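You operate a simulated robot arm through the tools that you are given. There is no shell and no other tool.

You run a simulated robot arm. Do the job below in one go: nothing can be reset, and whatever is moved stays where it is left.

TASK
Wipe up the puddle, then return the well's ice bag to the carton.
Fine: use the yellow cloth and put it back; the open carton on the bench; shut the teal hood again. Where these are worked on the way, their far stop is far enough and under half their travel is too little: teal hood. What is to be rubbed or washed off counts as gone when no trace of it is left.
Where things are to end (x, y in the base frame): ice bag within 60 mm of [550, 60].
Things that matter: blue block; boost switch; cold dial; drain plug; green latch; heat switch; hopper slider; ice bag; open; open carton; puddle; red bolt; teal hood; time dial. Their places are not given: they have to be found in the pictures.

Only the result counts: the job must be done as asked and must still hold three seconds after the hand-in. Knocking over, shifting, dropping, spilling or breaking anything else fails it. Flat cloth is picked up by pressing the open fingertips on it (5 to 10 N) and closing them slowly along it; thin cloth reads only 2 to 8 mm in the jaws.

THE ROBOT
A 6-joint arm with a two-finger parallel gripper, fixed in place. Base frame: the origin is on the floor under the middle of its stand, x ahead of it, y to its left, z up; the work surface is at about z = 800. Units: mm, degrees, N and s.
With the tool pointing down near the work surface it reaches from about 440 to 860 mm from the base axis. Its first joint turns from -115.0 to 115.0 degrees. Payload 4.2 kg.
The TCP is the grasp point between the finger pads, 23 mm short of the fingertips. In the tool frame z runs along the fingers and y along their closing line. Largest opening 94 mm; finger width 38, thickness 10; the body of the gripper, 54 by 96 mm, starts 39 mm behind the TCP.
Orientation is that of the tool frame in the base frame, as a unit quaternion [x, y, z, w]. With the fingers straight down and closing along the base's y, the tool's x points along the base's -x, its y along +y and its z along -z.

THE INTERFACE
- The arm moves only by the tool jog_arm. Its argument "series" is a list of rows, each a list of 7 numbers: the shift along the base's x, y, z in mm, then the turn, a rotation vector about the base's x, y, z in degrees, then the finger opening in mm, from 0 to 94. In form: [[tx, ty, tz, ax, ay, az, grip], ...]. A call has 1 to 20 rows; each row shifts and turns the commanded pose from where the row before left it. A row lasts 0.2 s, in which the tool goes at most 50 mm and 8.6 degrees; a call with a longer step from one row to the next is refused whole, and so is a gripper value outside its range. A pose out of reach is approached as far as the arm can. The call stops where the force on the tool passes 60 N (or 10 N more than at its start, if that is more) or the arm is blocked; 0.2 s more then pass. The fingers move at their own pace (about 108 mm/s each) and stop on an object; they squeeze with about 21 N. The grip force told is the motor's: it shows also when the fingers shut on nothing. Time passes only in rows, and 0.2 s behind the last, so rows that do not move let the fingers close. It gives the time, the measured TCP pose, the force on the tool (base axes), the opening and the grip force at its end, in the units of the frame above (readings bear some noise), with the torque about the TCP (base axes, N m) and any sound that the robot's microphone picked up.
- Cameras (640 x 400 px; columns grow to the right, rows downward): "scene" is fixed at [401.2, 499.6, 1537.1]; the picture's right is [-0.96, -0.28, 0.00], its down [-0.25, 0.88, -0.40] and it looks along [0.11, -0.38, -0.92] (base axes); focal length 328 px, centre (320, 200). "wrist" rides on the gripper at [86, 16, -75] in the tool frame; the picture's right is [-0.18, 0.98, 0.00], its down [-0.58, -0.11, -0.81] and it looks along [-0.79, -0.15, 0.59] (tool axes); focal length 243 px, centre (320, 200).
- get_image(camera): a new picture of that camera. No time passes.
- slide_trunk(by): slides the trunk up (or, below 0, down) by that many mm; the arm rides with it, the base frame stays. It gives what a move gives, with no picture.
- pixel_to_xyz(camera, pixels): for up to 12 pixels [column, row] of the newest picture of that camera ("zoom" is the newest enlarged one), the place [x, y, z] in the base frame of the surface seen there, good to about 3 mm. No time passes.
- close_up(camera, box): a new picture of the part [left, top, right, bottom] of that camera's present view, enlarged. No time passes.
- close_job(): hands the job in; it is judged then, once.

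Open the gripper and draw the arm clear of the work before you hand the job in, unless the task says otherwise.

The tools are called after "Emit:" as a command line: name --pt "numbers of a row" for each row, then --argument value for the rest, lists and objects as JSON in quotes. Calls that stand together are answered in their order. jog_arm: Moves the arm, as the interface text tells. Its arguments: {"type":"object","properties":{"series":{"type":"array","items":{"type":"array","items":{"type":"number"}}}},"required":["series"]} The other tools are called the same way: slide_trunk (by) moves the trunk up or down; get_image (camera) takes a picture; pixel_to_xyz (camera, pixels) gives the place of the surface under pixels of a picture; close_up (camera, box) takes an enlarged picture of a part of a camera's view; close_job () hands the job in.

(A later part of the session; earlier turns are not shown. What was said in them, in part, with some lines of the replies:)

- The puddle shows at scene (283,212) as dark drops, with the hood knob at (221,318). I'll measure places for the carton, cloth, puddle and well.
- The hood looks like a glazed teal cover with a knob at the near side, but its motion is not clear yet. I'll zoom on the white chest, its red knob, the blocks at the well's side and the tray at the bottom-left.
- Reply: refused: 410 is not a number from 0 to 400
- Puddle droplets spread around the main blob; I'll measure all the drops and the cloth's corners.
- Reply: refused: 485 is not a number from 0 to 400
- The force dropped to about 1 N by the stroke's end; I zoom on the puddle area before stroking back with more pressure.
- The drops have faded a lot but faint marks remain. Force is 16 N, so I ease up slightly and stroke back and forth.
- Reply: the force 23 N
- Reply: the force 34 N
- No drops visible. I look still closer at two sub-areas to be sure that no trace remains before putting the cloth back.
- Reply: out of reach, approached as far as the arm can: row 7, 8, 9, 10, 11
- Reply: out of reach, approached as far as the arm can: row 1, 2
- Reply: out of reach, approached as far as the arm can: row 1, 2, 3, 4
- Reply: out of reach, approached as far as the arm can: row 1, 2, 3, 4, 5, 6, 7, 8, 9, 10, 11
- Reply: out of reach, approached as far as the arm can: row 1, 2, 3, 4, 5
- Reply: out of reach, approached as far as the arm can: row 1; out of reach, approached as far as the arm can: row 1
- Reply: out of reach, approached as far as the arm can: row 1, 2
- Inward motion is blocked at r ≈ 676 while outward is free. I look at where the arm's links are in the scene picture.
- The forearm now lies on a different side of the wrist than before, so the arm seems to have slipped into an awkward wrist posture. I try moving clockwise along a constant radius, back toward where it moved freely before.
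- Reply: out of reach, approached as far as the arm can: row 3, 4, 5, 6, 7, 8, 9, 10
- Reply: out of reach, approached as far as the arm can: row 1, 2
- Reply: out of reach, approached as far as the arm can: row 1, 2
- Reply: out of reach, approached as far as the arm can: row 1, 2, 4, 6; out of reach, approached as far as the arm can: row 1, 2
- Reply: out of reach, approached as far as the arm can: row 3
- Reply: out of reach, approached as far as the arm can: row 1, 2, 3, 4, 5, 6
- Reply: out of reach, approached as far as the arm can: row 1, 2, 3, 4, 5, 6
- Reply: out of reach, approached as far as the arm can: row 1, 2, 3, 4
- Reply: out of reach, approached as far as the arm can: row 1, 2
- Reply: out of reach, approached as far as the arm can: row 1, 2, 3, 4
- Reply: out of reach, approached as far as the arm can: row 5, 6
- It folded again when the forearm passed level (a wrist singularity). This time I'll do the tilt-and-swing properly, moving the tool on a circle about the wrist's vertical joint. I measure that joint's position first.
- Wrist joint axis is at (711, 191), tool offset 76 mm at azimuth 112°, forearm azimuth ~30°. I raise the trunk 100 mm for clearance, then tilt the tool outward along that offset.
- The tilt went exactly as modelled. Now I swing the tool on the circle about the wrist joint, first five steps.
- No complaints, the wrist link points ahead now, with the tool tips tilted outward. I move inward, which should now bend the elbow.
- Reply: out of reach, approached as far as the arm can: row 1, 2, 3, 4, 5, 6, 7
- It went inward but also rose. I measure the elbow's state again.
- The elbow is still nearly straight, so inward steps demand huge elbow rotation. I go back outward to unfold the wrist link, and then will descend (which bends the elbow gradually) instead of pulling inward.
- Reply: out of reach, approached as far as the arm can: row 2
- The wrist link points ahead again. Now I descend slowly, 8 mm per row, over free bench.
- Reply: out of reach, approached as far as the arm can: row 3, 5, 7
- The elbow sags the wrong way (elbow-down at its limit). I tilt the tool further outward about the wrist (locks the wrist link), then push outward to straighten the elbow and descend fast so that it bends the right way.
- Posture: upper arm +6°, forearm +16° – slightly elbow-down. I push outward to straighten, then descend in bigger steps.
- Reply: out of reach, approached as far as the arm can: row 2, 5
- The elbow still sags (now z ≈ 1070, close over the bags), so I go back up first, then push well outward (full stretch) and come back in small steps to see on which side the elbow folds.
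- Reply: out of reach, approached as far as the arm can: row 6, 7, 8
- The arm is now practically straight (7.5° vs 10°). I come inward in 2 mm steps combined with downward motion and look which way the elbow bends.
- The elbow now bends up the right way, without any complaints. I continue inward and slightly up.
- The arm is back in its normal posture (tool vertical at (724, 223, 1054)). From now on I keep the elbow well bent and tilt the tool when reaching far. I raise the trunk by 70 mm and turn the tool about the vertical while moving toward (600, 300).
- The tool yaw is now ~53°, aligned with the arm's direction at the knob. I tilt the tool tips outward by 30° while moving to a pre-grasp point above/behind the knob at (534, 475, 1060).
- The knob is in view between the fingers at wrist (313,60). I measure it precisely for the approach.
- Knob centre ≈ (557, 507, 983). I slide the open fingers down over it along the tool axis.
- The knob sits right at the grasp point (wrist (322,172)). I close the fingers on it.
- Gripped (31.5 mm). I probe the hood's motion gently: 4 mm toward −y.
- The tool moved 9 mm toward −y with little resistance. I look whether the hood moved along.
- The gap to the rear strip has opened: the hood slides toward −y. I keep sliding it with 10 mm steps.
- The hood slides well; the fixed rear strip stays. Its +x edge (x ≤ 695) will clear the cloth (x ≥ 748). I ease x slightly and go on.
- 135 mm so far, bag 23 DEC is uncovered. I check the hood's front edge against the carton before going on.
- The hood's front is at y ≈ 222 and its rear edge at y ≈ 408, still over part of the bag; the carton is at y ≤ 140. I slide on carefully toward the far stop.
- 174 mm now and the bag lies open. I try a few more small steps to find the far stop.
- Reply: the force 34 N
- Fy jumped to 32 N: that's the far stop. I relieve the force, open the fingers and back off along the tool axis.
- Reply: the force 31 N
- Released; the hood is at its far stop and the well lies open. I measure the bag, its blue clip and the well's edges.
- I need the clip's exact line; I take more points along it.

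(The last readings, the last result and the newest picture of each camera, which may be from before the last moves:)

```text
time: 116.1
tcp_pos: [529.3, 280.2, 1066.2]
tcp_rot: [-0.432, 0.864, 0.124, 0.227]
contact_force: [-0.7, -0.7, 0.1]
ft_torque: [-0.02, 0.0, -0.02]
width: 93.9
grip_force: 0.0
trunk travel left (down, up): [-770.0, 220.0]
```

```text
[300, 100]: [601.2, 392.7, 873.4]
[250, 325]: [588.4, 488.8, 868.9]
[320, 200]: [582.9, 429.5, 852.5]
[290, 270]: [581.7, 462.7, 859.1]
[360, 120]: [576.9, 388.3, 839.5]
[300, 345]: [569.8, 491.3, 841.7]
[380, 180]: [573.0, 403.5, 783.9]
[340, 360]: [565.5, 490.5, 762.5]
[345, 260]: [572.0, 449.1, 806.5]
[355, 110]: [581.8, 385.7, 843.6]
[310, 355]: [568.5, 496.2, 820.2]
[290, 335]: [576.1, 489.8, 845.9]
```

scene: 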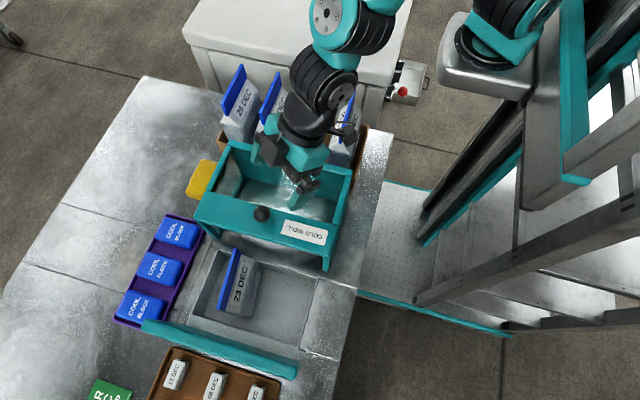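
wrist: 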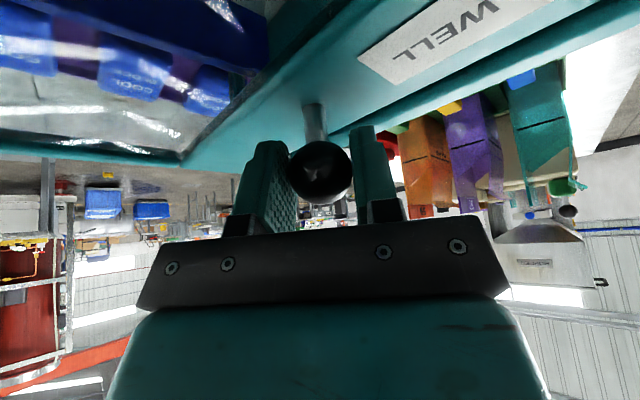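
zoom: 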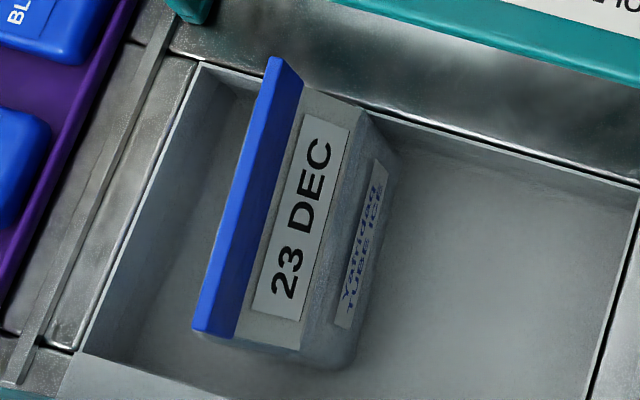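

Clip: z 886–915, runs from (606, 387) to (594, 495), centre (598.5, 441), turned ~6° from the y axis. I'll lower onto it using the trunk to keep the arm well bent. First I raise the trunk 150 mm and bring the tool upright.

Emit:
slide_trunk --by 150

Emit:
jog_arm --pt "0 0 -10 -4.88 3.49 0 94" --pt "0 0 -10 -4.88 3.49 0 94" --pt "0 0 -10 -4.88 3.49 0 94" --pt "0 0 -10 -4.88 3.49 0 94" --pt "0 0 -10 -4.88 3.49 0 94" --pt "0 0 0 0 0 0 94"

Emit:
jog_arm --pt "2 3 -3 0 0 -8.5 94" --pt "2 3 -3 0 0 -8.5 94" --pt "2 3 -3 0 0 -8.5 94" --pt "2 3 -3 0 0 -8.5 94" --pt "2 3 -3 0 0 -8.5 94" --pt "2 3 -3 0 0 -8.5 94" --pt "2 3 -3 0 0 -8.5 94" --pt "2 3 -3 0 0 -8.5 94" --pt "2 3 -3 0 0 -8.5 94" --pt "2 3 -3 0 0 -8.5 94" --pt "2 3 -3 0 0 -8.5 94" --pt "2 3 -3 0 0 -8.5 94" --pt "2 3 -3 0 0 -8.5 94" --pt "2 3 -3 0 0 -8.5 94" --pt "2 3 -3 0 0 -8.5 94" --pt "0 0 0 0 0 -8.5 94"

Emit:
get_image --camera "scene"

```text
time: 117.8
tcp_pos: [529.1, 280.2, 1216.4]
tcp_rot: [-0.431, 0.864, 0.124, 0.228]
contact_force: [-0.3, -0.3, -0.4]
ft_torque: [0.01, 0.01, -0.01]
width: 94.0
grip_force: 0.1
trunk travel left (down, up): [-920.0, 70.0]
```

```text
time: 119.2
tcp_pos: [530.8, 279.8, 1166.8]
tcp_rot: [-0.447, 0.895, 0.003, -0.002]
contact_force: [-0.4, 0.5, 1.0]
ft_torque: [0.0, 0.01, -0.02]
width: 94.1
grip_force: 0.1
trunk travel left (down, up): [-920.0, 70.0]
```

```text
time: 122.7
tcp_pos: [559.0, 325.2, 1121.7]
tcp_rot: [0.664, 0.748, 0.003, 0.002]
contact_force: [-1.2, -0.6, 0.4]
ft_torque: [0.01, 0.03, 0.02]
width: 94.0
grip_force: 0.1
trunk travel left (down, up): [-920.0, 70.0]
```

```text
taken
```

scene: 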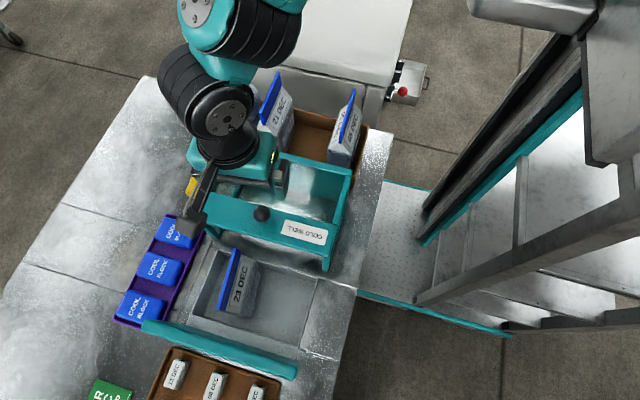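

Yaw is now −83°, matching the clip. I move over the bag with a 10° tilt toward +y, to about (598.5, 441, 1060).

Emit:
jog_arm --pt "9.9 29 -15.5 2.49 0.275 0 94" --pt "9.9 29 -15.5 2.49 0.275 0 94" --pt "9.9 29 -15.5 2.49 0.275 0 94" --pt "9.8 29 -15.5 2.49 0.275 0 94" --pt "0 0 0 0 0 0 94"

Emit:
get_image --camera "scene"

Emit:
get_image --camera "wrist"

```text
time: 123.8
tcp_pos: [600.1, 441.7, 1061.0]
tcp_rot: [0.66, 0.746, 0.061, -0.063]
contact_force: [0.2, -0.2, 0.3]
ft_torque: [0.0, 0.02, 0.01]
width: 94.1
grip_force: 0.0
trunk travel left (down, up): [-920.0, 70.0]
```

```text
taken
```

scene: 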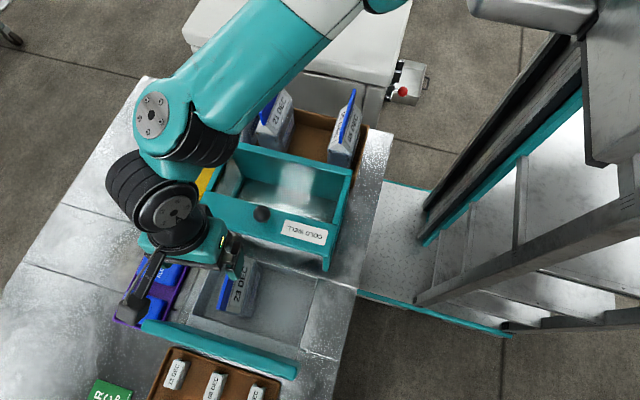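

```text
taken
```

wrist: 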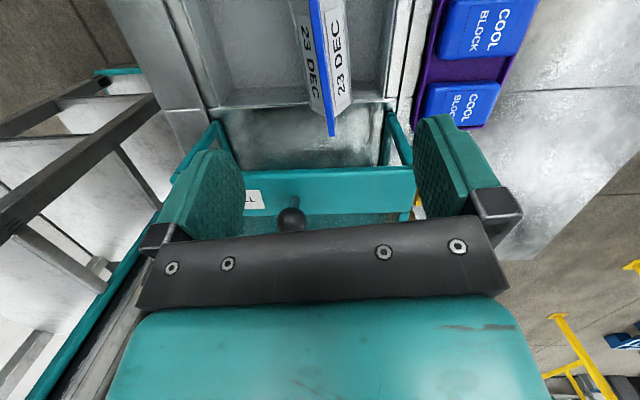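

Everything lines up, the clip runs between the fingers (wrist (325,70)). I lower by the trunk, first 130 mm.

Emit:
slide_trunk --by -130

Emit:
get_image --camera "wrist"

Emit:
close_up --camera "scene" --box '[140, 180, 340, 340]'

```text
time: 125.4
tcp_pos: [598.4, 440.3, 931.6]
tcp_rot: [0.661, 0.746, 0.061, -0.062]
contact_force: [-0.6, -0.3, -0.1]
ft_torque: [0.0, 0.01, -0.02]
width: 93.8
grip_force: 0.1
trunk travel left (down, up): [-790.0, 200.0]
```

```text
taken
```

wrist: 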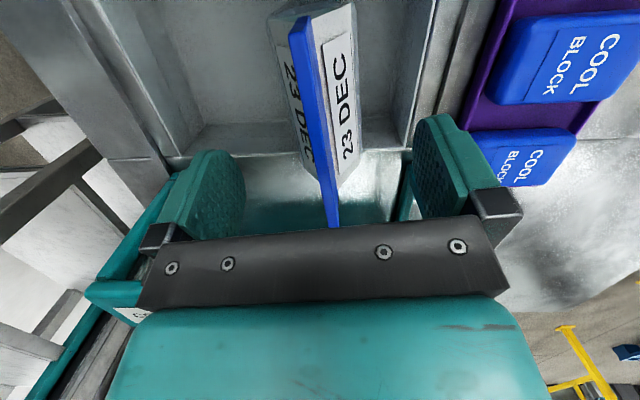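

```text
2.50 times, centred on (240, 260) of scene
```

zoom: 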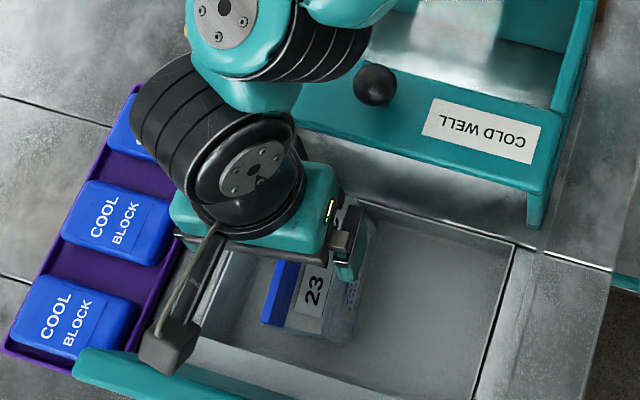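

Aligned: the clip passes between the fingers at column ≈325. I lower 25 mm more to bring the pads onto the clip.

Emit:
slide_trunk --by -25

Emit:
get_image --camera "wrist"

```text
time: 126.1
tcp_pos: [598.9, 440.8, 907.7]
tcp_rot: [0.66, 0.747, 0.061, -0.062]
contact_force: [-0.5, 0.8, 0.5]
ft_torque: [-0.02, -0.04, -0.05]
width: 93.9
grip_force: 0.1
trunk travel left (down, up): [-765.0, 225.0]
```

```text
taken
```

wrist: 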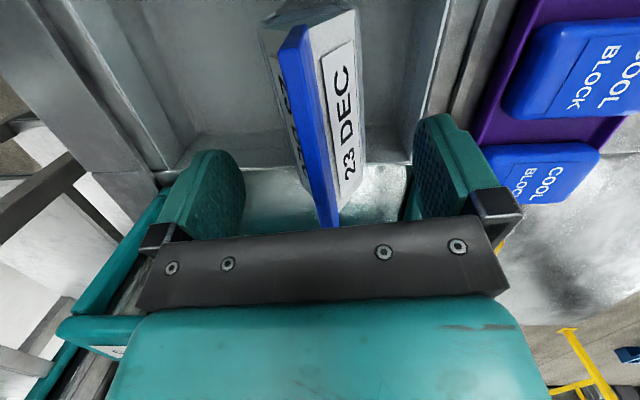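

At z 907.7 with the clip centred; I close the fingers slowly on it.

Emit:
jog_arm --pt "0 0 0 0 0 0 60" --pt "0 0 0 0 0 0 40" --pt "0 0 0 0 0 0 26" --pt "0 0 0 0 0 0 18" --pt "0 0 0 0 0 0 12" --pt "0 0 0 0 0 0 6" --pt "0 0 0 0 0 0 0" --pt "0 0 0 0 0 0 0"

Emit:
get_image --camera "wrist"

```text
time: 127.9
tcp_pos: [599.6, 441.7, 906.1]
tcp_rot: [0.66, 0.746, 0.061, -0.062]
contact_force: [-2.2, -1.7, 1.9]
ft_torque: [-0.17, 0.42, -0.03]
width: 7.1
grip_force: 20.9
trunk travel left (down, up): [-765.0, 225.0]
```

```text
taken
```

wrist: 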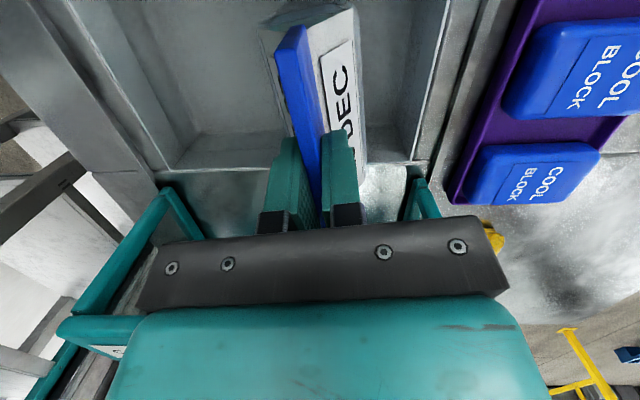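

The clip is held (7.1 mm, 21 N). I lift by the trunk 20 mm to feel the weight.

Emit:
slide_trunk --by 20

Emit:
get_image --camera "wrist"

```text
time: 128.6
tcp_pos: [599.7, 440.6, 925.7]
tcp_rot: [0.66, 0.746, 0.06, -0.062]
contact_force: [-0.1, -1.0, -2.7]
ft_torque: [0.01, 0.01, -0.01]
width: 6.9
grip_force: 20.9
trunk travel left (down, up): [-785.0, 205.0]
```

```text
taken
```

wrist: 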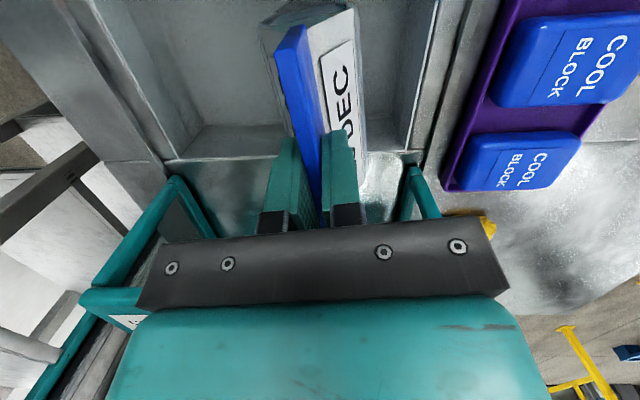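

The bag hangs freely (about 2.7 N). I raise the trunk by 200 mm to lift it straight out of the well.

Emit:
slide_trunk --by 200

Emit:
jog_arm --pt "0 0 20 0 0 0 0" --pt "0 0 25 0 0 0 0" --pt "0 -3 25 0 0 0 0" --pt "0 0 0 0 0 0 0"

Emit:
get_image --camera "scene"

Emit:
get_image --camera "wrist"

```text
time: 130.8
tcp_pos: [599.0, 440.5, 1125.1]
tcp_rot: [0.661, 0.746, 0.062, -0.062]
contact_force: [-0.1, 0.1, -3.6]
ft_torque: [0.04, 0.01, 0.02]
width: 7.0
grip_force: 20.9
trunk travel left (down, up): [-985.0, 5.0]
```

```text
time: 131.8
tcp_pos: [597.9, 436.7, 1196.0]
tcp_rot: [0.66, 0.746, 0.061, -0.063]
contact_force: [0.2, -0.4, -3.7]
ft_torque: [0.0, 0.0, 0.03]
width: 6.5
grip_force: 21.6
trunk travel left (down, up): [-985.0, 5.0]
```

```text
taken
```

scene: 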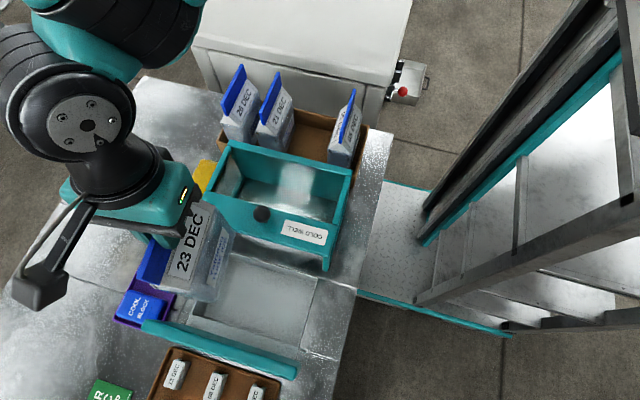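

```text
taken
```

wrist: 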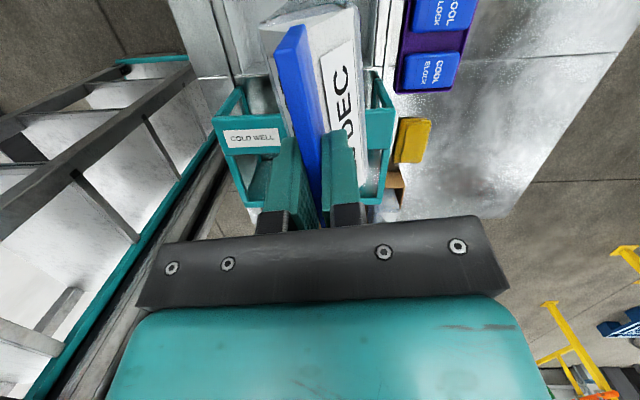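

The bag's bottom is at about z 1015, above hood and knob. I carry it slowly toward the carton, straightening the yaw by 6° on the way.

Emit:
jog_arm --pt "-1 -6 4 0 0 -0.3 0" --pt "-2 -12 4 0 0 -0.3 0" --pt "-2.5 -18 2 0 0 -0.35 0" --pt "-2.5 -18 0 0 0 -0.35 0" --pt "-2.5 -18 0 0 0 -0.35 0" --pt "-2.5 -18 0 0 0 -0.35 0" --pt "-2.5 -18 0 0 0 -0.35 0" --pt "-2.5 -18 0 0 0 -0.35 0" --pt "-2.5 -18 0 0 0 -0.35 0" --pt "-2.5 -18 0 0 0 -0.35 0" --pt "-2.5 -12 0 0 0 -0.3 0" --pt "-1 -6 0 0 0 -0.3 0" --pt "0 0 0 0 0 0 0"

Emit:
get_image --camera "scene"

```text
time: 134.6
tcp_pos: [572.4, 257.4, 1206.0]
tcp_rot: [0.686, 0.723, 0.062, -0.06]
contact_force: [0.3, -0.2, -3.3]
ft_torque: [0.03, 0.03, 0.01]
width: 7.1
grip_force: 20.6
trunk travel left (down, up): [-985.0, 5.0]
```

```text
taken
```

scene: 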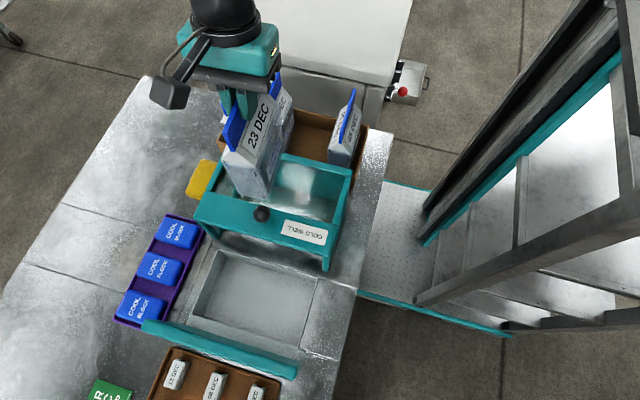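

Going well. I continue to above the carton slot at (550, 66).

Emit:
jog_arm --pt "-1.5 -8 0 0 0 -0.25 0" --pt "-2 -14 0 0 0 -0.25 0" --pt "-2.2 -18 0 0 0 -0.25 0" --pt "-2.2 -19 0 0 0 -0.25 0" --pt "-2.2 -19 0 0 0 -0.25 0" --pt "-2.2 -19 0 0 0 -0.25 0" --pt "-2.2 -19 0 0 0 -0.25 0" --pt "-2.2 -19 0 0 0 -0.25 0" --pt "-2.2 -19 0 0 0 -0.25 0" --pt "-2 -18 0 0 0 -0.25 0" --pt "-1.2 -12 0 0 0 0 0" --pt "-0.5 -7 0 0 0 0 0" --pt "0 0 0 0 0 0 0"

Emit:
get_image --camera "scene"

Emit:
get_image --camera "wrist"

```text
time: 137.4
tcp_pos: [550.5, 65.8, 1206.6]
tcp_rot: [0.7, 0.708, 0.065, -0.06]
contact_force: [-0.2, -1.2, -3.6]
ft_torque: [0.03, -0.03, 0.0]
width: 6.8
grip_force: 21.0
trunk travel left (down, up): [-985.0, 5.0]
```

```text
taken
```

scene: 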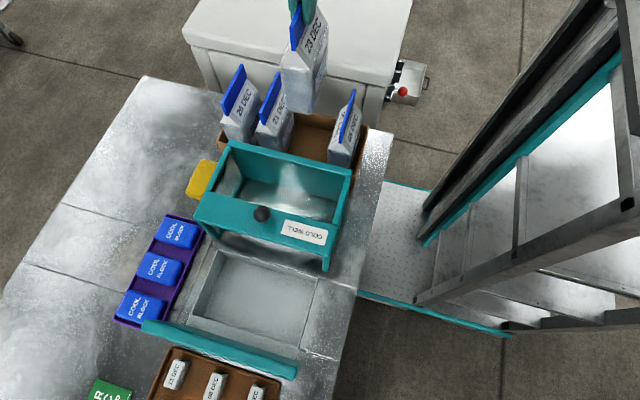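

```text
taken
```

wrist: 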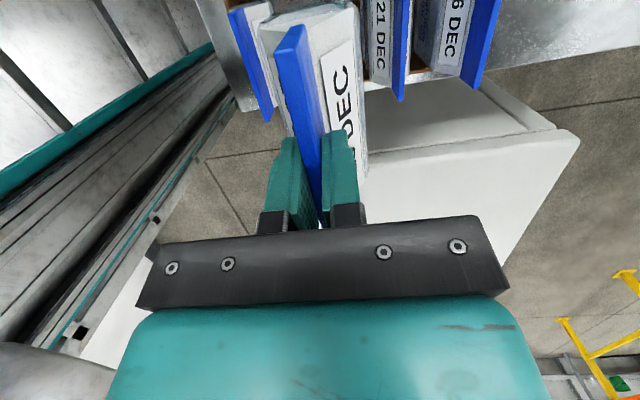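

Positioned over the slot between 21 DEC and 05 DEC. Before lowering I check the chest's height and edge, because the wrist leans toward −y.

Emit:
close_up --camera "scene" --box '[170, 0, 420, 190]'

Emit:
pixel_to_xyz --camera "zoom" --pixels '[[160, 130], [450, 180], [500, 190], [250, 100], [400, 240], [430, 250], [380, 270], [355, 160], [340, 230], [300, 260], [465, 260], [340, 60]]'

```text
2.11 times, centred on (295, 95) of scene
```

zoom: 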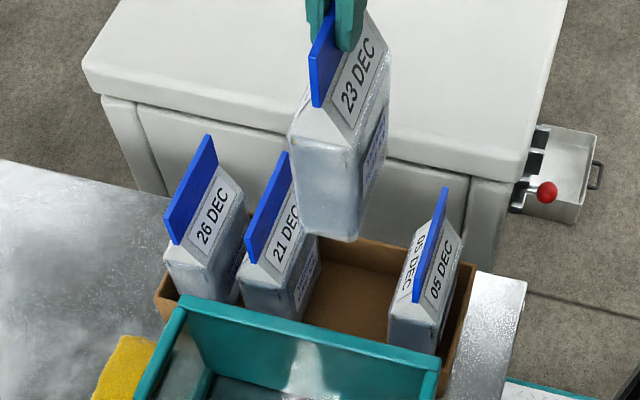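

```text
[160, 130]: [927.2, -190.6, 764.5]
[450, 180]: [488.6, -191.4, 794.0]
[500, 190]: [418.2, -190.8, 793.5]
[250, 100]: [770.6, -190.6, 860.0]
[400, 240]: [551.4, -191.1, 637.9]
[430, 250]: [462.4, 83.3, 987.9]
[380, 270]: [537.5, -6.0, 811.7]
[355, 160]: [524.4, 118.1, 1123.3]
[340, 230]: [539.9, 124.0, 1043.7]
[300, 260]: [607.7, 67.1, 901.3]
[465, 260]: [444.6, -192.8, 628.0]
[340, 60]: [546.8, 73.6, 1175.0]
```

The chest is far back (y −191) and low, so there's ample room. I lower by the trunk 190 mm first.

Emit:
slide_trunk --by -190

Emit:
get_image --camera "wrist"

Emit:
close_up --camera "scene" --box '[200, 40, 400, 200]'

```text
time: 139.5
tcp_pos: [550.0, 65.9, 1015.8]
tcp_rot: [0.702, 0.707, 0.064, -0.059]
contact_force: [-0.2, 0.1, -3.8]
ft_torque: [-0.01, 0.0, 0.03]
width: 7.0
grip_force: 21.2
trunk travel left (down, up): [-795.0, 195.0]
```

```text
taken
```

wrist: 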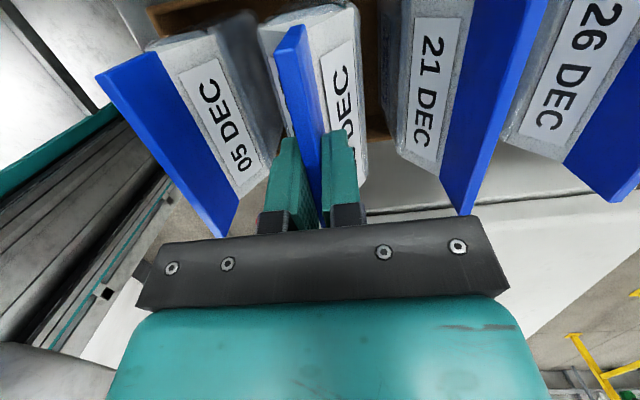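

```text
2.50 times, centred on (300, 120) of scene
```

zoom: 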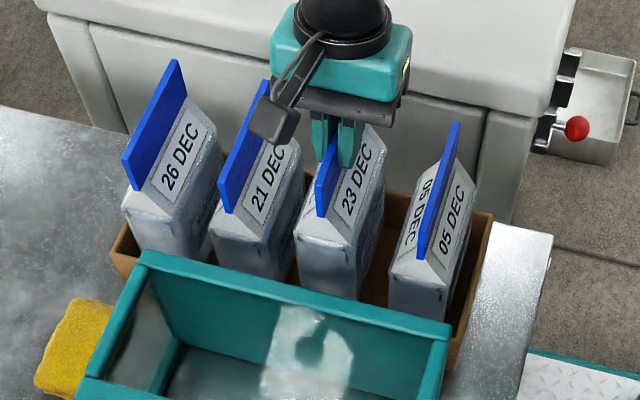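

The bag hangs in its slot with clear gaps on both sides. I lower the rest with the arm, slowing down to feel the floor.

Emit:
jog_arm --pt "0 0 -10 0 0 0 0" --pt "0 0 -8 0 0 0 0" --pt "0 0 -4 0 0 0 0" --pt "0 0 -2 0 0 0 0" --pt "0 0 0 0 0 0 0"

```text
time: 140.7
tcp_pos: [550.7, 66.9, 991.2]
tcp_rot: [0.701, 0.707, 0.065, -0.059]
contact_force: [-0.5, -0.8, -3.9]
ft_torque: [-0.02, 0.0, 0.02]
width: 6.7
grip_force: 20.5
trunk travel left (down, up): [-795.0, 195.0]
```

Emit:
jog_arm --pt "0 0 -2 0 0 0 0" --pt "0 0 -1 0 0 0 0" --pt "0 0 0 0 0 0 0"

```text
time: 141.5
tcp_pos: [551.1, 66.0, 987.2]
tcp_rot: [0.702, 0.707, 0.064, -0.058]
contact_force: [0.5, 0.3, -1.9]
ft_torque: [0.01, 0.03, 0.01]
width: 7.1
grip_force: 21.1
trunk travel left (down, up): [-795.0, 195.0]
```

Force is dropping (−3.9 → −1.9 N), so the bag is reaching the floor; another millimetre.

Emit:
jog_arm --pt "0 0 -1 0 0 0 0" --pt "0 0 0 0 0 0 0" --pt "0 0 0 0 0 0 0"

```text
time: 142.3
tcp_pos: [550.8, 65.4, 987.6]
tcp_rot: [0.701, 0.708, 0.066, -0.058]
contact_force: [0.0, 1.1, 14.0]
ft_torque: [-0.07, 0.51, 0.02]
width: 7.1
grip_force: 21.1
trunk travel left (down, up): [-795.0, 195.0]
```

It stands on the carton floor (14 N). I ease up slightly, then open the fingers moderately.

Emit:
jog_arm --pt "0 0 0.8 0 0 0 0" --pt "0 0 0 0 0 0 0"

Emit:
jog_arm --pt "0 0 0 0 0 0 14" --pt "0 0 0 0 0 0 24" --pt "0 0 0 0 0 0 36" --pt "0 0 0 0 0 0 40" --pt "0 0 0 0 0 0 40"

Emit:
get_image --camera "wrist"

```text
time: 142.9
tcp_pos: [551.0, 66.3, 986.1]
tcp_rot: [0.702, 0.707, 0.065, -0.059]
contact_force: [-1.0, 1.8, 3.8]
ft_torque: [0.34, 0.31, -0.05]
width: 6.9
grip_force: 20.8
trunk travel left (down, up): [-795.0, 195.0]
```

```text
time: 144.1
tcp_pos: [551.8, 66.6, 987.9]
tcp_rot: [0.702, 0.707, 0.065, -0.058]
contact_force: [0.0, -0.2, -0.5]
ft_torque: [-0.01, 0.0, -0.02]
width: 40.0
grip_force: 0.1
trunk travel left (down, up): [-795.0, 195.0]
```

```text
taken
```

wrist: 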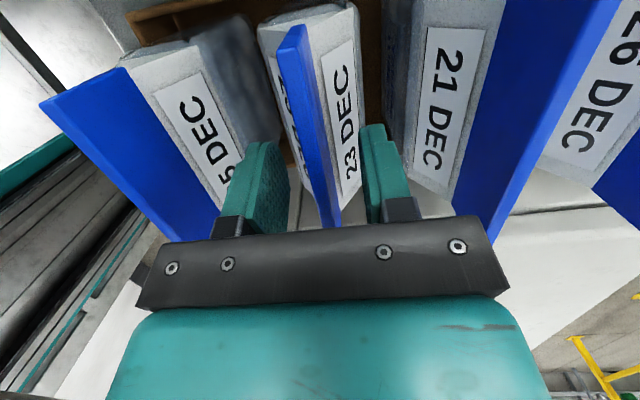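

Released, the bag stands on its own. I rise straight up with the trunk.

Emit:
slide_trunk --by 150

Emit:
close_up --camera "scene" --box '[200, 40, 400, 200]'

Emit:
get_image --camera "scene"

```text
time: 145.8
tcp_pos: [552.4, 66.7, 1137.7]
tcp_rot: [0.702, 0.706, 0.065, -0.059]
contact_force: [-0.3, 0.0, 0.1]
ft_torque: [0.01, 0.01, -0.02]
width: 40.0
grip_force: 0.1
trunk travel left (down, up): [-945.0, 45.0]
```

```text
2.50 times, centred on (300, 120) of scene
```

zoom: 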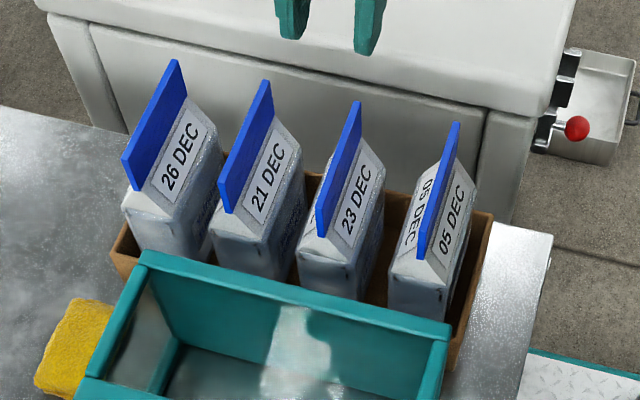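

```text
taken
```

scene: 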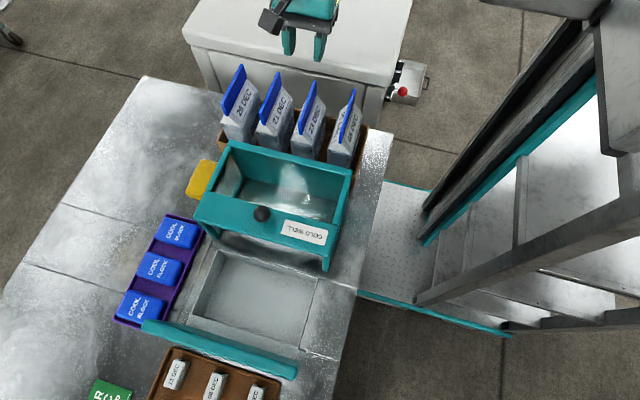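

The bag stands neatly in the carton. Next the hood must be shut: I bring the tool upright and turn it back to yaw +53° while moving over the open hood.

Emit:
jog_arm --pt "0 0 15 -5 0 0 94" --pt "0 0 15 -4.8 0 0 94" --pt "-1.35 12.5 4.3 0 0 8.35 94" --pt "-1.35 12.5 4.3 0 0 8.35 94" --pt "-1.35 12.5 4.3 0 0 8.35 94" --pt "-1.35 12.5 4.3 0 0 8.35 94" --pt "-1.35 12.5 4.3 0 0 8.35 94" --pt "-1.35 12.5 4.3 0 0 8.35 94" --pt "-1.35 12.5 4.3 0 0 8.35 94" --pt "-1.35 12.5 4.3 0 0 8.35 94" --pt "-1.35 12.5 4.3 0 0 8.35 94" --pt "-1.35 12.5 4.3 0 0 8.35 94" --pt "-1.35 12.5 4.3 0 0 8.35 94" --pt "-1.35 12.5 4.3 0 0 8.35 94" --pt "-1.35 12.5 4.3 0 0 8.35 94" --pt "-1.35 12.5 4.3 0 0 8.35 94" --pt "-1.35 12.5 4.3 0 0 8.35 94" --pt "-1.35 12.5 4.3 0 0 8.35 94" --pt "0 0 0 0 0 8.35 94"

Emit:
get_image --camera "scene"

```text
time: 149.8
tcp_pos: [530.0, 267.7, 1235.6]
tcp_rot: [-0.443, 0.896, 0.002, -0.003]
contact_force: [0.9, 0.8, -0.4]
ft_torque: [0.02, 0.05, 0.02]
width: 94.0
grip_force: 0.0
trunk travel left (down, up): [-945.0, 45.0]
```

```text
taken
```

scene: 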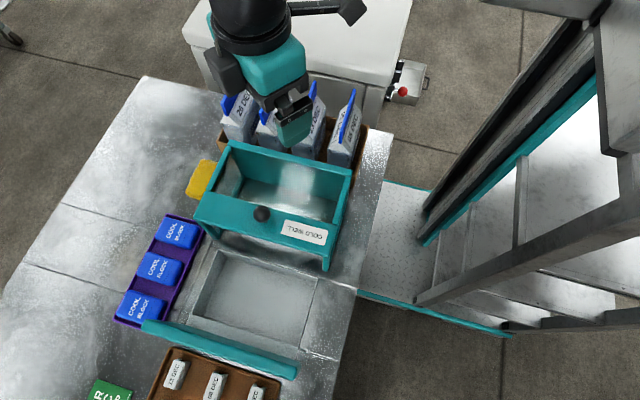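

Yaw is +52.6°. I tilt 30° outward again and come to the pre-grasp position for the knob, then lower the trunk by 175 mm to its earlier height.

Emit:
jog_arm --pt "0 2.5 1 4.88 -3.49 0 94" --pt "0 2.5 1 4.88 -3.49 0 94" --pt "0 2.5 1 4.88 -3.49 0 94" --pt "0 2.5 1 4.88 -3.49 0 94" --pt "0 2.5 1 4.88 -3.49 0 94" --pt "0 0 0 0 0 0 94"

Emit:
slide_trunk --by -175

Emit:
get_image --camera "wrist"

Emit:
get_image --camera "scene"

```text
time: 151.2
tcp_pos: [528.1, 278.7, 1240.7]
tcp_rot: [-0.428, 0.866, 0.125, 0.225]
contact_force: [-0.5, 0.0, 0.5]
ft_torque: [0.0, 0.01, -0.02]
width: 93.9
grip_force: 0.1
trunk travel left (down, up): [-945.0, 45.0]
```

```text
time: 153.2
tcp_pos: [530.0, 279.1, 1066.0]
tcp_rot: [-0.428, 0.866, 0.125, 0.225]
contact_force: [-0.3, 0.2, 0.0]
ft_torque: [0.0, 0.03, 0.0]
width: 94.2
grip_force: 0.1
trunk travel left (down, up): [-770.0, 220.0]
```

```text
taken
```

wrist: 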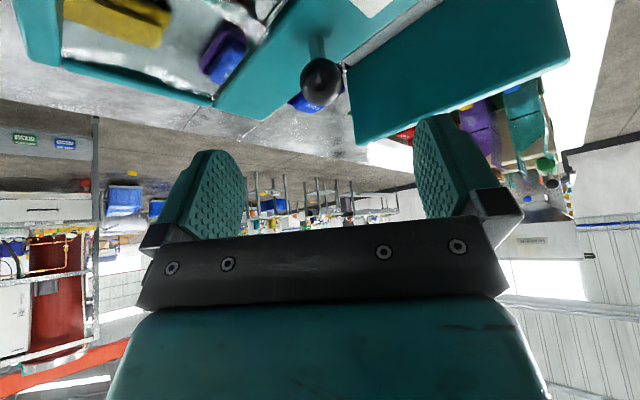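

```text
taken
```

scene: 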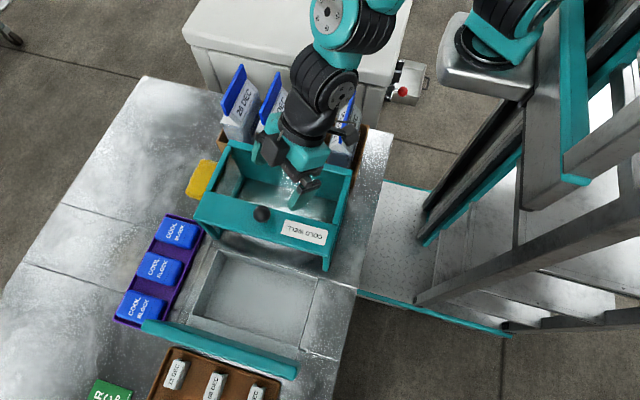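

The pose matches the one after release. I move down onto the knob at (555.5, 318.8, 988).

Emit:
jog_arm --pt "5.7 8.6 -18 0 0 0 94" --pt "5.7 8.6 -18 0 0 0 94" --pt "5.2 8 -16 0 0 0 94" --pt "4.6 7.5 -14 0 0 0 94" --pt "4.3 7 -12 0 0 0 94" --pt "0 0 0 0 0 0 94"

Emit:
get_image --camera "wrist"

```text
time: 154.6
tcp_pos: [555.7, 318.8, 989.1]
tcp_rot: [-0.428, 0.866, 0.125, 0.225]
contact_force: [-0.6, 0.2, 0.4]
ft_torque: [-0.04, 0.02, -0.04]
width: 94.0
grip_force: 0.0
trunk travel left (down, up): [-770.0, 220.0]
```

```text
taken
```

wrist: 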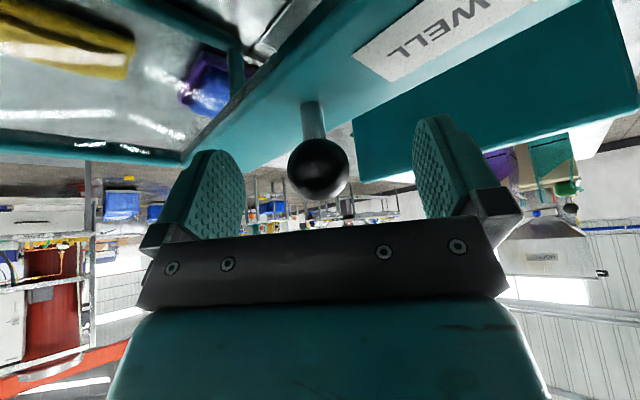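

The knob is again at the grasp point (wrist (318,170)). I grip it and start sliding toward +y.

Emit:
jog_arm --pt "0 0 0 0 0 0 60" --pt "0 0 0 0 0 0 40" --pt "0 0 0 0 0 0 25" --pt "0 0 0 0 0 0 10" --pt "0 0 0 0 0 0 10"

Emit:
jog_arm --pt "0 5 0 0 0 0 10" --pt "0 8 0 0 0 0 10" --pt "0 10 0 0 0 0 10" --pt "0 10 0 0 0 0 10" --pt "0 10 0 0 0 0 10" --pt "0 10 0 0 0 0 10" --pt "0 10 0 0 0 0 10" --pt "0 0 0 0 0 0 10"

Emit:
get_image --camera "scene"

```text
time: 155.8
tcp_pos: [556.3, 318.2, 990.7]
tcp_rot: [-0.427, 0.867, 0.124, 0.226]
contact_force: [8.7, -0.8, -0.8]
ft_torque: [0.0, -0.1, -0.07]
width: 31.4
grip_force: 45.3
trunk travel left (down, up): [-770.0, 220.0]
```

```text
time: 157.6
tcp_pos: [555.1, 381.0, 989.9]
tcp_rot: [-0.426, 0.867, 0.124, 0.227]
contact_force: [25.8, 0.4, 15.2]
ft_torque: [-0.14, -0.04, 0.0]
width: 31.5
grip_force: 45.2
trunk travel left (down, up): [-770.0, 220.0]
```

```text
taken
```

scene: 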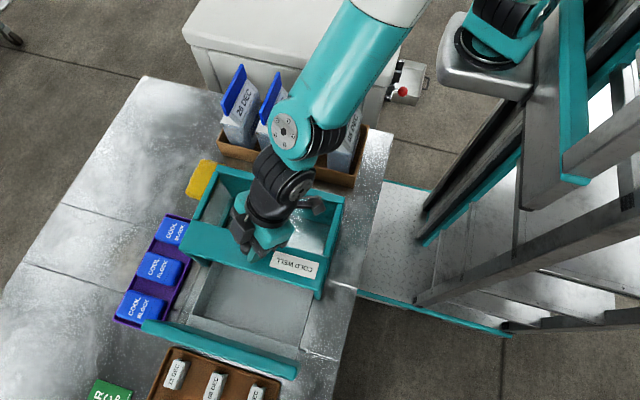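

The hood follows. Side force is 26 N in x, so I ease the path by +2 mm in x and +0.7 mm in z and continue.

Emit:
jog_arm --pt "1 4 0.7 0 0 0 10" --pt "1 8 0 0 0 0 10" --pt "0 10 0 0 0 0 10" --pt "0 10 0 0 0 0 10" --pt "0 10 0 0 0 0 10" --pt "0 10 0 0 0 0 10" --pt "0 10 0 0 0 0 10" --pt "0 0 0 0 0 0 10"

Emit:
get_image --camera "scene"

```text
time: 159.4
tcp_pos: [556.5, 443.5, 989.1]
tcp_rot: [-0.429, 0.866, 0.125, 0.224]
contact_force: [-0.1, 0.1, 8.1]
ft_torque: [-0.42, 0.19, 0.08]
width: 30.9
grip_force: 45.1
trunk travel left (down, up): [-770.0, 220.0]
```

```text
taken
```

scene: 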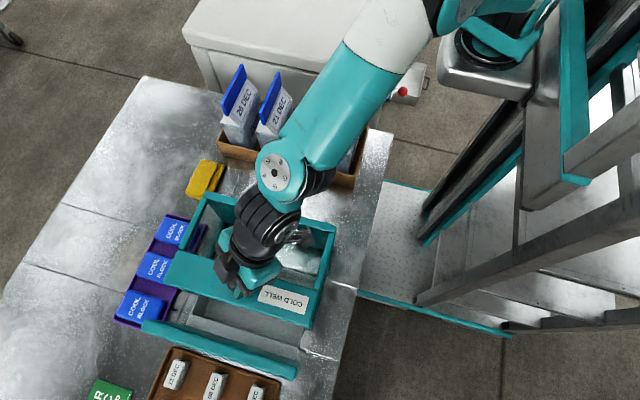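

Forces are low now. I continue to the closed position (tool y ≈ 503.5), slowing down near the end.

Emit:
jog_arm --pt "0 8 0.5 0 0 0 10" --pt "0 10 0 0 0 0 10" --pt "0 10 0 0 0 0 10" --pt "0 10 0 0 0 0 10" --pt "0 8 0 0 0 0 10" --pt "0 5 0 0 0 0 10" --pt "0 3 0 0 0 0 10" --pt "0 3 0 0 0 0 10" --pt "0 0 0 0 0 0 10"

Emit:
close_up --camera "scene" --box '[120, 180, 340, 380]'

```text
time: 161.4
tcp_pos: [555.5, 501.4, 989.0]
tcp_rot: [-0.428, 0.867, 0.124, 0.225]
contact_force: [-2.7, 0.4, -6.0]
ft_torque: [0.0, -0.03, -0.04]
width: 31.3
grip_force: 44.7
trunk travel left (down, up): [-770.0, 220.0]
```

```text
2.00 times, centred on (230, 280) of scene
```

zoom: 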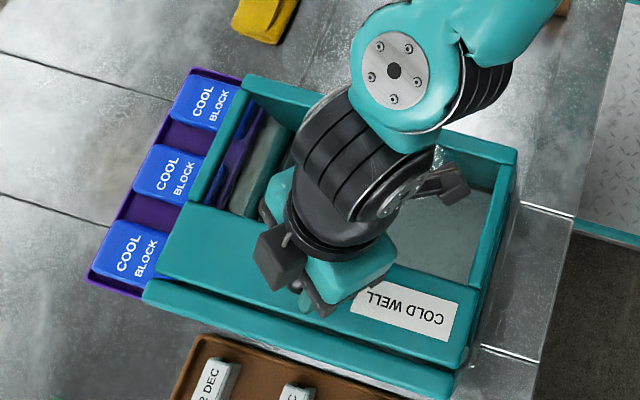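

Nearly shut; I push the last millimetres until the stop is felt.

Emit:
jog_arm --pt "0 1.5 0 0 0 0 10" --pt "0 1.5 0 0 0 0 10" --pt "0 1.5 0 0 0 0 10" --pt "0 0 0 0 0 0 10"

```text
time: 162.4
tcp_pos: [557.0, 504.7, 991.0]
tcp_rot: [-0.428, 0.867, 0.122, 0.223]
contact_force: [-10.1, -28.1, -0.5]
ft_torque: [-0.83, 0.45, -0.06]
width: 31.2
grip_force: 45.0
trunk travel left (down, up): [-770.0, 220.0]
```

Fy = −28 N: the hood is against its closed stop. I open the fingers and retreat along the tool axis.

Emit:
jog_arm --pt "0 0 0 0 0 0 60" --pt "0 0 0 0 0 0 94" --pt "0 0 0 0 0 0 94" --pt "-2.8 -4.1 8.6 0 0 0 94" --pt "-5.7 -8.3 17 0 0 0 94" --pt "-5.7 -8.3 17 0 0 0 94" --pt "-5.7 -8.3 17 0 0 0 94" --pt "-5.7 -8.3 17 0 0 0 94" --pt "0 0 0 0 0 0 94"

Emit:
close_up --camera "scene" --box '[120, 200, 340, 400]'

Emit:
get_image --camera "wrist"

```text
time: 164.4
tcp_pos: [532.0, 468.1, 1065.7]
tcp_rot: [-0.428, 0.867, 0.125, 0.224]
contact_force: [-0.2, 0.0, -0.5]
ft_torque: [-0.03, 0.03, 0.0]
width: 93.7
grip_force: 0.0
trunk travel left (down, up): [-770.0, 220.0]
```

```text
2.00 times, centred on (230, 300) of scene
```

zoom: 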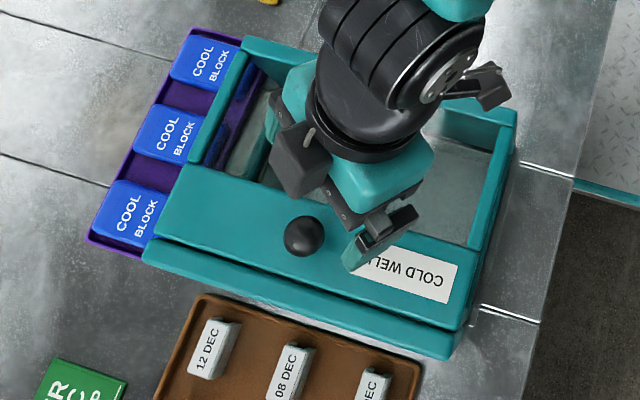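

```text
taken
```

wrist: 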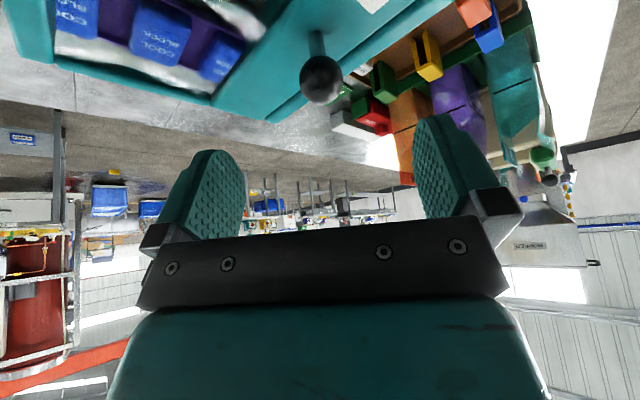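

The hood is shut with the same thin seam as at the start. I draw the arm back inward and upright to get a clear look at everything.

Emit:
jog_arm --pt "-10 -25 12 -4.88 3.49 0 94" --pt "-12 -32 12 -4.88 3.49 0 94" --pt "-14 -32 12 -4.88 3.49 0 94" --pt "-14 -32 12 -4.88 3.49 0 94" --pt "-14 -32 12 -4.88 3.49 0 94" --pt "-20 -10 10 0 0 0 94" --pt "-25 0 10 0 0 0 94" --pt "-25 0 10 0 0 0 94" --pt "0 0 0 0 0 0 94"

Emit:
get_image --camera "scene"

Emit:
get_image --camera "wrist"

```text
time: 166.4
tcp_pos: [394.9, 304.7, 1158.3]
tcp_rot: [-0.442, 0.897, 0.002, -0.004]
contact_force: [-0.1, -0.4, 0.6]
ft_torque: [-0.02, 0.01, 0.01]
width: 94.0
grip_force: 0.1
trunk travel left (down, up): [-770.0, 220.0]
```

```text
taken
```

scene: 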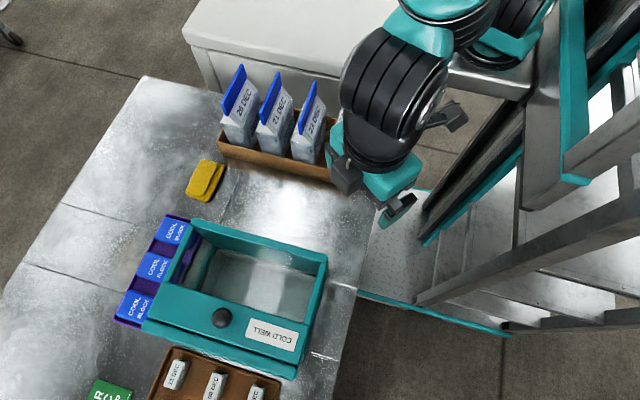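

```text
taken
```

wrist: 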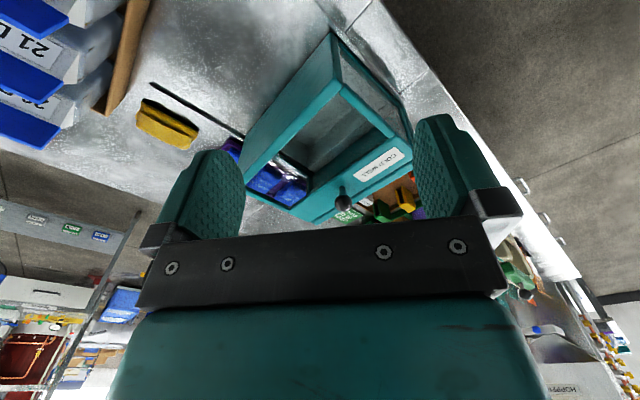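

Now I verify: zoom on the puddle area, the cloth, the hood seam and the bag's position.

Emit:
close_up --camera "scene" --box '[230, 170, 350, 250]'

Emit:
close_up --camera "scene" --box '[170, 145, 250, 215]'

Emit:
pixel_to_xyz --camera "zoom" --pixels '[[195, 275], [275, 90], [365, 105], [285, 285], [305, 320], [400, 115]]'

Emit:
close_up --camera "scene" --box '[120, 200, 360, 400]'

Emit:
pixel_to_xyz --camera "zoom" --pixels '[[230, 45], [480, 110], [285, 235], [150, 225], [180, 262], [420, 345], [380, 320]]'

Emit:
close_up --camera "scene" --box '[200, 50, 380, 200]'

Emit:
pixel_to_xyz --camera "zoom" --pixels '[[322, 88], [290, 200], [305, 160], [340, 150], [325, 230], [190, 50], [268, 75], [240, 195], [145, 165]]'

```text
5.00 times, centred on (290, 210) of scene
```

zoom: 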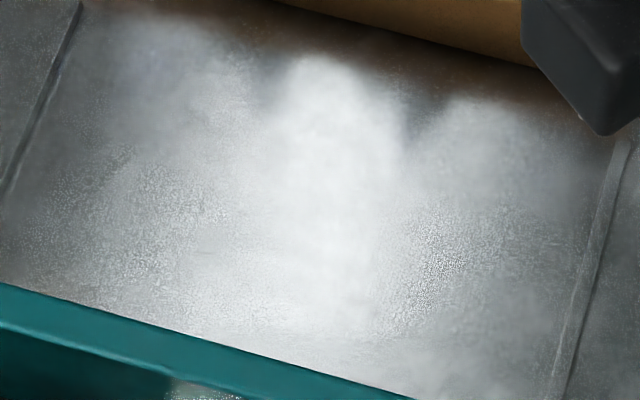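

```text
5.71 times, centred on (210, 180) of scene
```

zoom: 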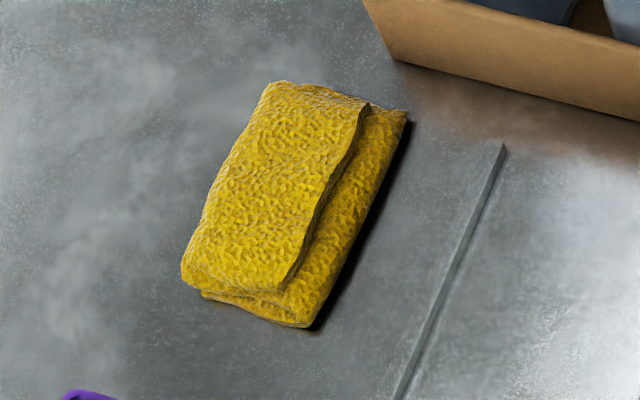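

```text
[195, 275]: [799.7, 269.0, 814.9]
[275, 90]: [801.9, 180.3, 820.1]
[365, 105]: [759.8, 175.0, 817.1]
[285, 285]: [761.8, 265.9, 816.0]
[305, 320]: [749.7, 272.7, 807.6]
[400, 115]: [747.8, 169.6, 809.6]
```

```text
2.00 times, centred on (240, 300) of scene
```

zoom: 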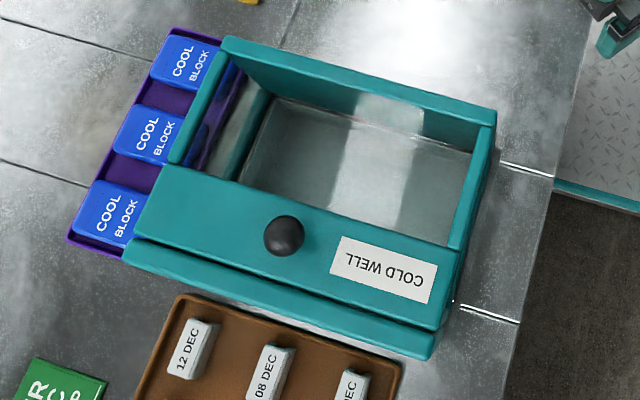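

```text
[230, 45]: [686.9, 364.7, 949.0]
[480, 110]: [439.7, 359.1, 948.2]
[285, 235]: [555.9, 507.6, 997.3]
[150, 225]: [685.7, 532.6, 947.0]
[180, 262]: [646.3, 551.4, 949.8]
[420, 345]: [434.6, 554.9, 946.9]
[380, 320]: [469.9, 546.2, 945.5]
```

```text
2.67 times, centred on (290, 125) of scene
```

zoom: 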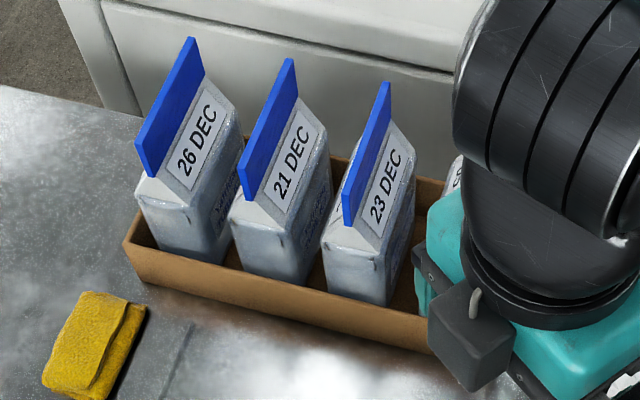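

```text
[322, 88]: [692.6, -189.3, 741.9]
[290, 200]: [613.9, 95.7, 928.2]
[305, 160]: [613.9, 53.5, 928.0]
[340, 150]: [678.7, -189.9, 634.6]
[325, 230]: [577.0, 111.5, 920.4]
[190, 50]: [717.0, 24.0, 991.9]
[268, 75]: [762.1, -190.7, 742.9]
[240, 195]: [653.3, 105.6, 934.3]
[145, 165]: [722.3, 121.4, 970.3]
```

All matches the starting layout, and 23 DEC stands between 21 DEC and 05 DEC. There's a faint tiny mark near (267,220) in the puddle area; I look at it more closely.

Emit:
close_up --camera "scene" --box '[250, 205, 290, 232]'

Emit:
close_up --camera "scene" --box '[255, 190, 315, 228]'

Emit:
close_up --camera "wrist" --box '[180, 0, 360, 110]'

```text
14.81 times, centred on (270, 218) of scene
```

zoom: 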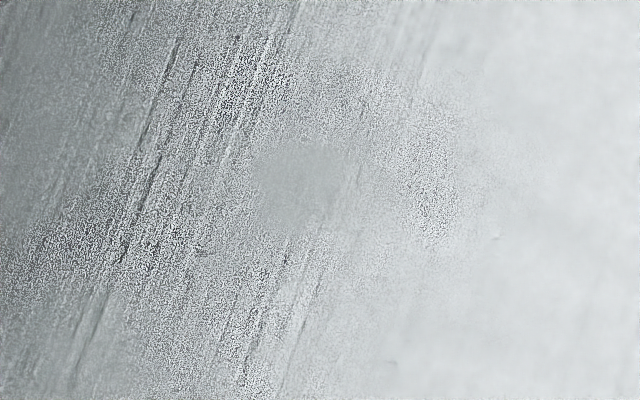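

```text
10.53 times, centred on (285, 209) of scene
```

zoom: 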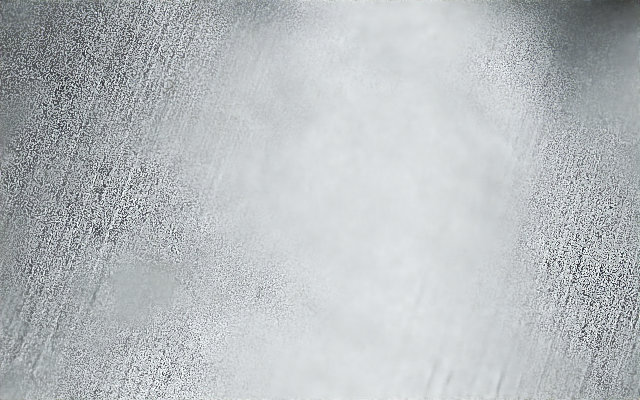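

```text
3.56 times, centred on (270, 55) of wrist
```

zoom: 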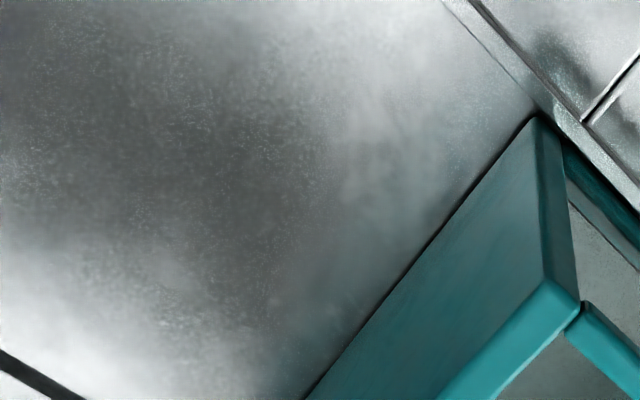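

No drop shapes remain there. For a direct comparison I take the very same enlarged view as before the wiping.

Emit:
close_up --camera "scene" --box '[240, 180, 340, 245]'

Emit:
pixel_to_xyz --camera "zoom" --pixels '[[188, 231], [358, 238]]'

```text
6.15 times, centred on (290, 212) of scene
```

zoom: 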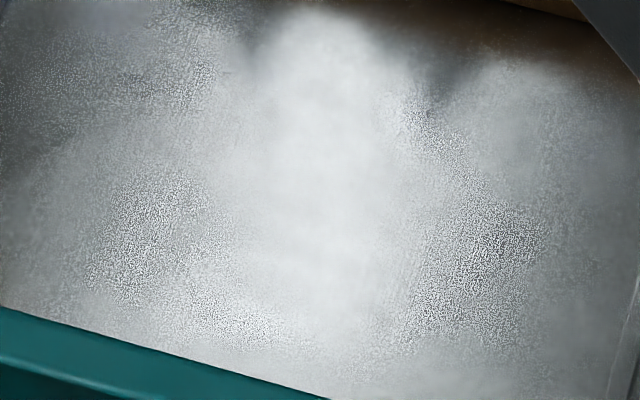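

```text
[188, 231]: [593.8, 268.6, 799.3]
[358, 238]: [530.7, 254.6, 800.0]
```

No trace of the puddle is left, the cloth is back at its place, the bag stands at about (551, 66) in the carton, the hood is shut, and the open gripper is clear of everything. I hand in the job.

Emit:
close_job

```text
The job is handed in.
```

I finished the job and handed it in; the result hasn't come back yet.

- **Puddle:** I wiped it up with the yellow cloth. The same close-up I took before wiping now shows no drops. The cloth is back where it lay, to within the camera's few millimetres.
- **Ice bag:** the 23 DEC bag stands upright in the open carton at about (551, 66), between the 21 DEC and 05 DEC bags. That is about 6 mm from your target of (550, 60). In the pictures the other bags look undisturbed.
- **Teal hood:** it slides toward the carton. I opened it to its far stop (about 186 mm), then pushed it back until it hit the closed stop. Its edges measure the same as at the start.
- **Arm:** the gripper is open and clear of the work, over the near edge of the bench. The trunk is 20 mm higher than at the start.

While looking at the well from behind, the arm stretched fully straight and its wrist got stuck for about a minute. I freed it over clear bench; the tool touched nothing and nothing in the pictures had moved.
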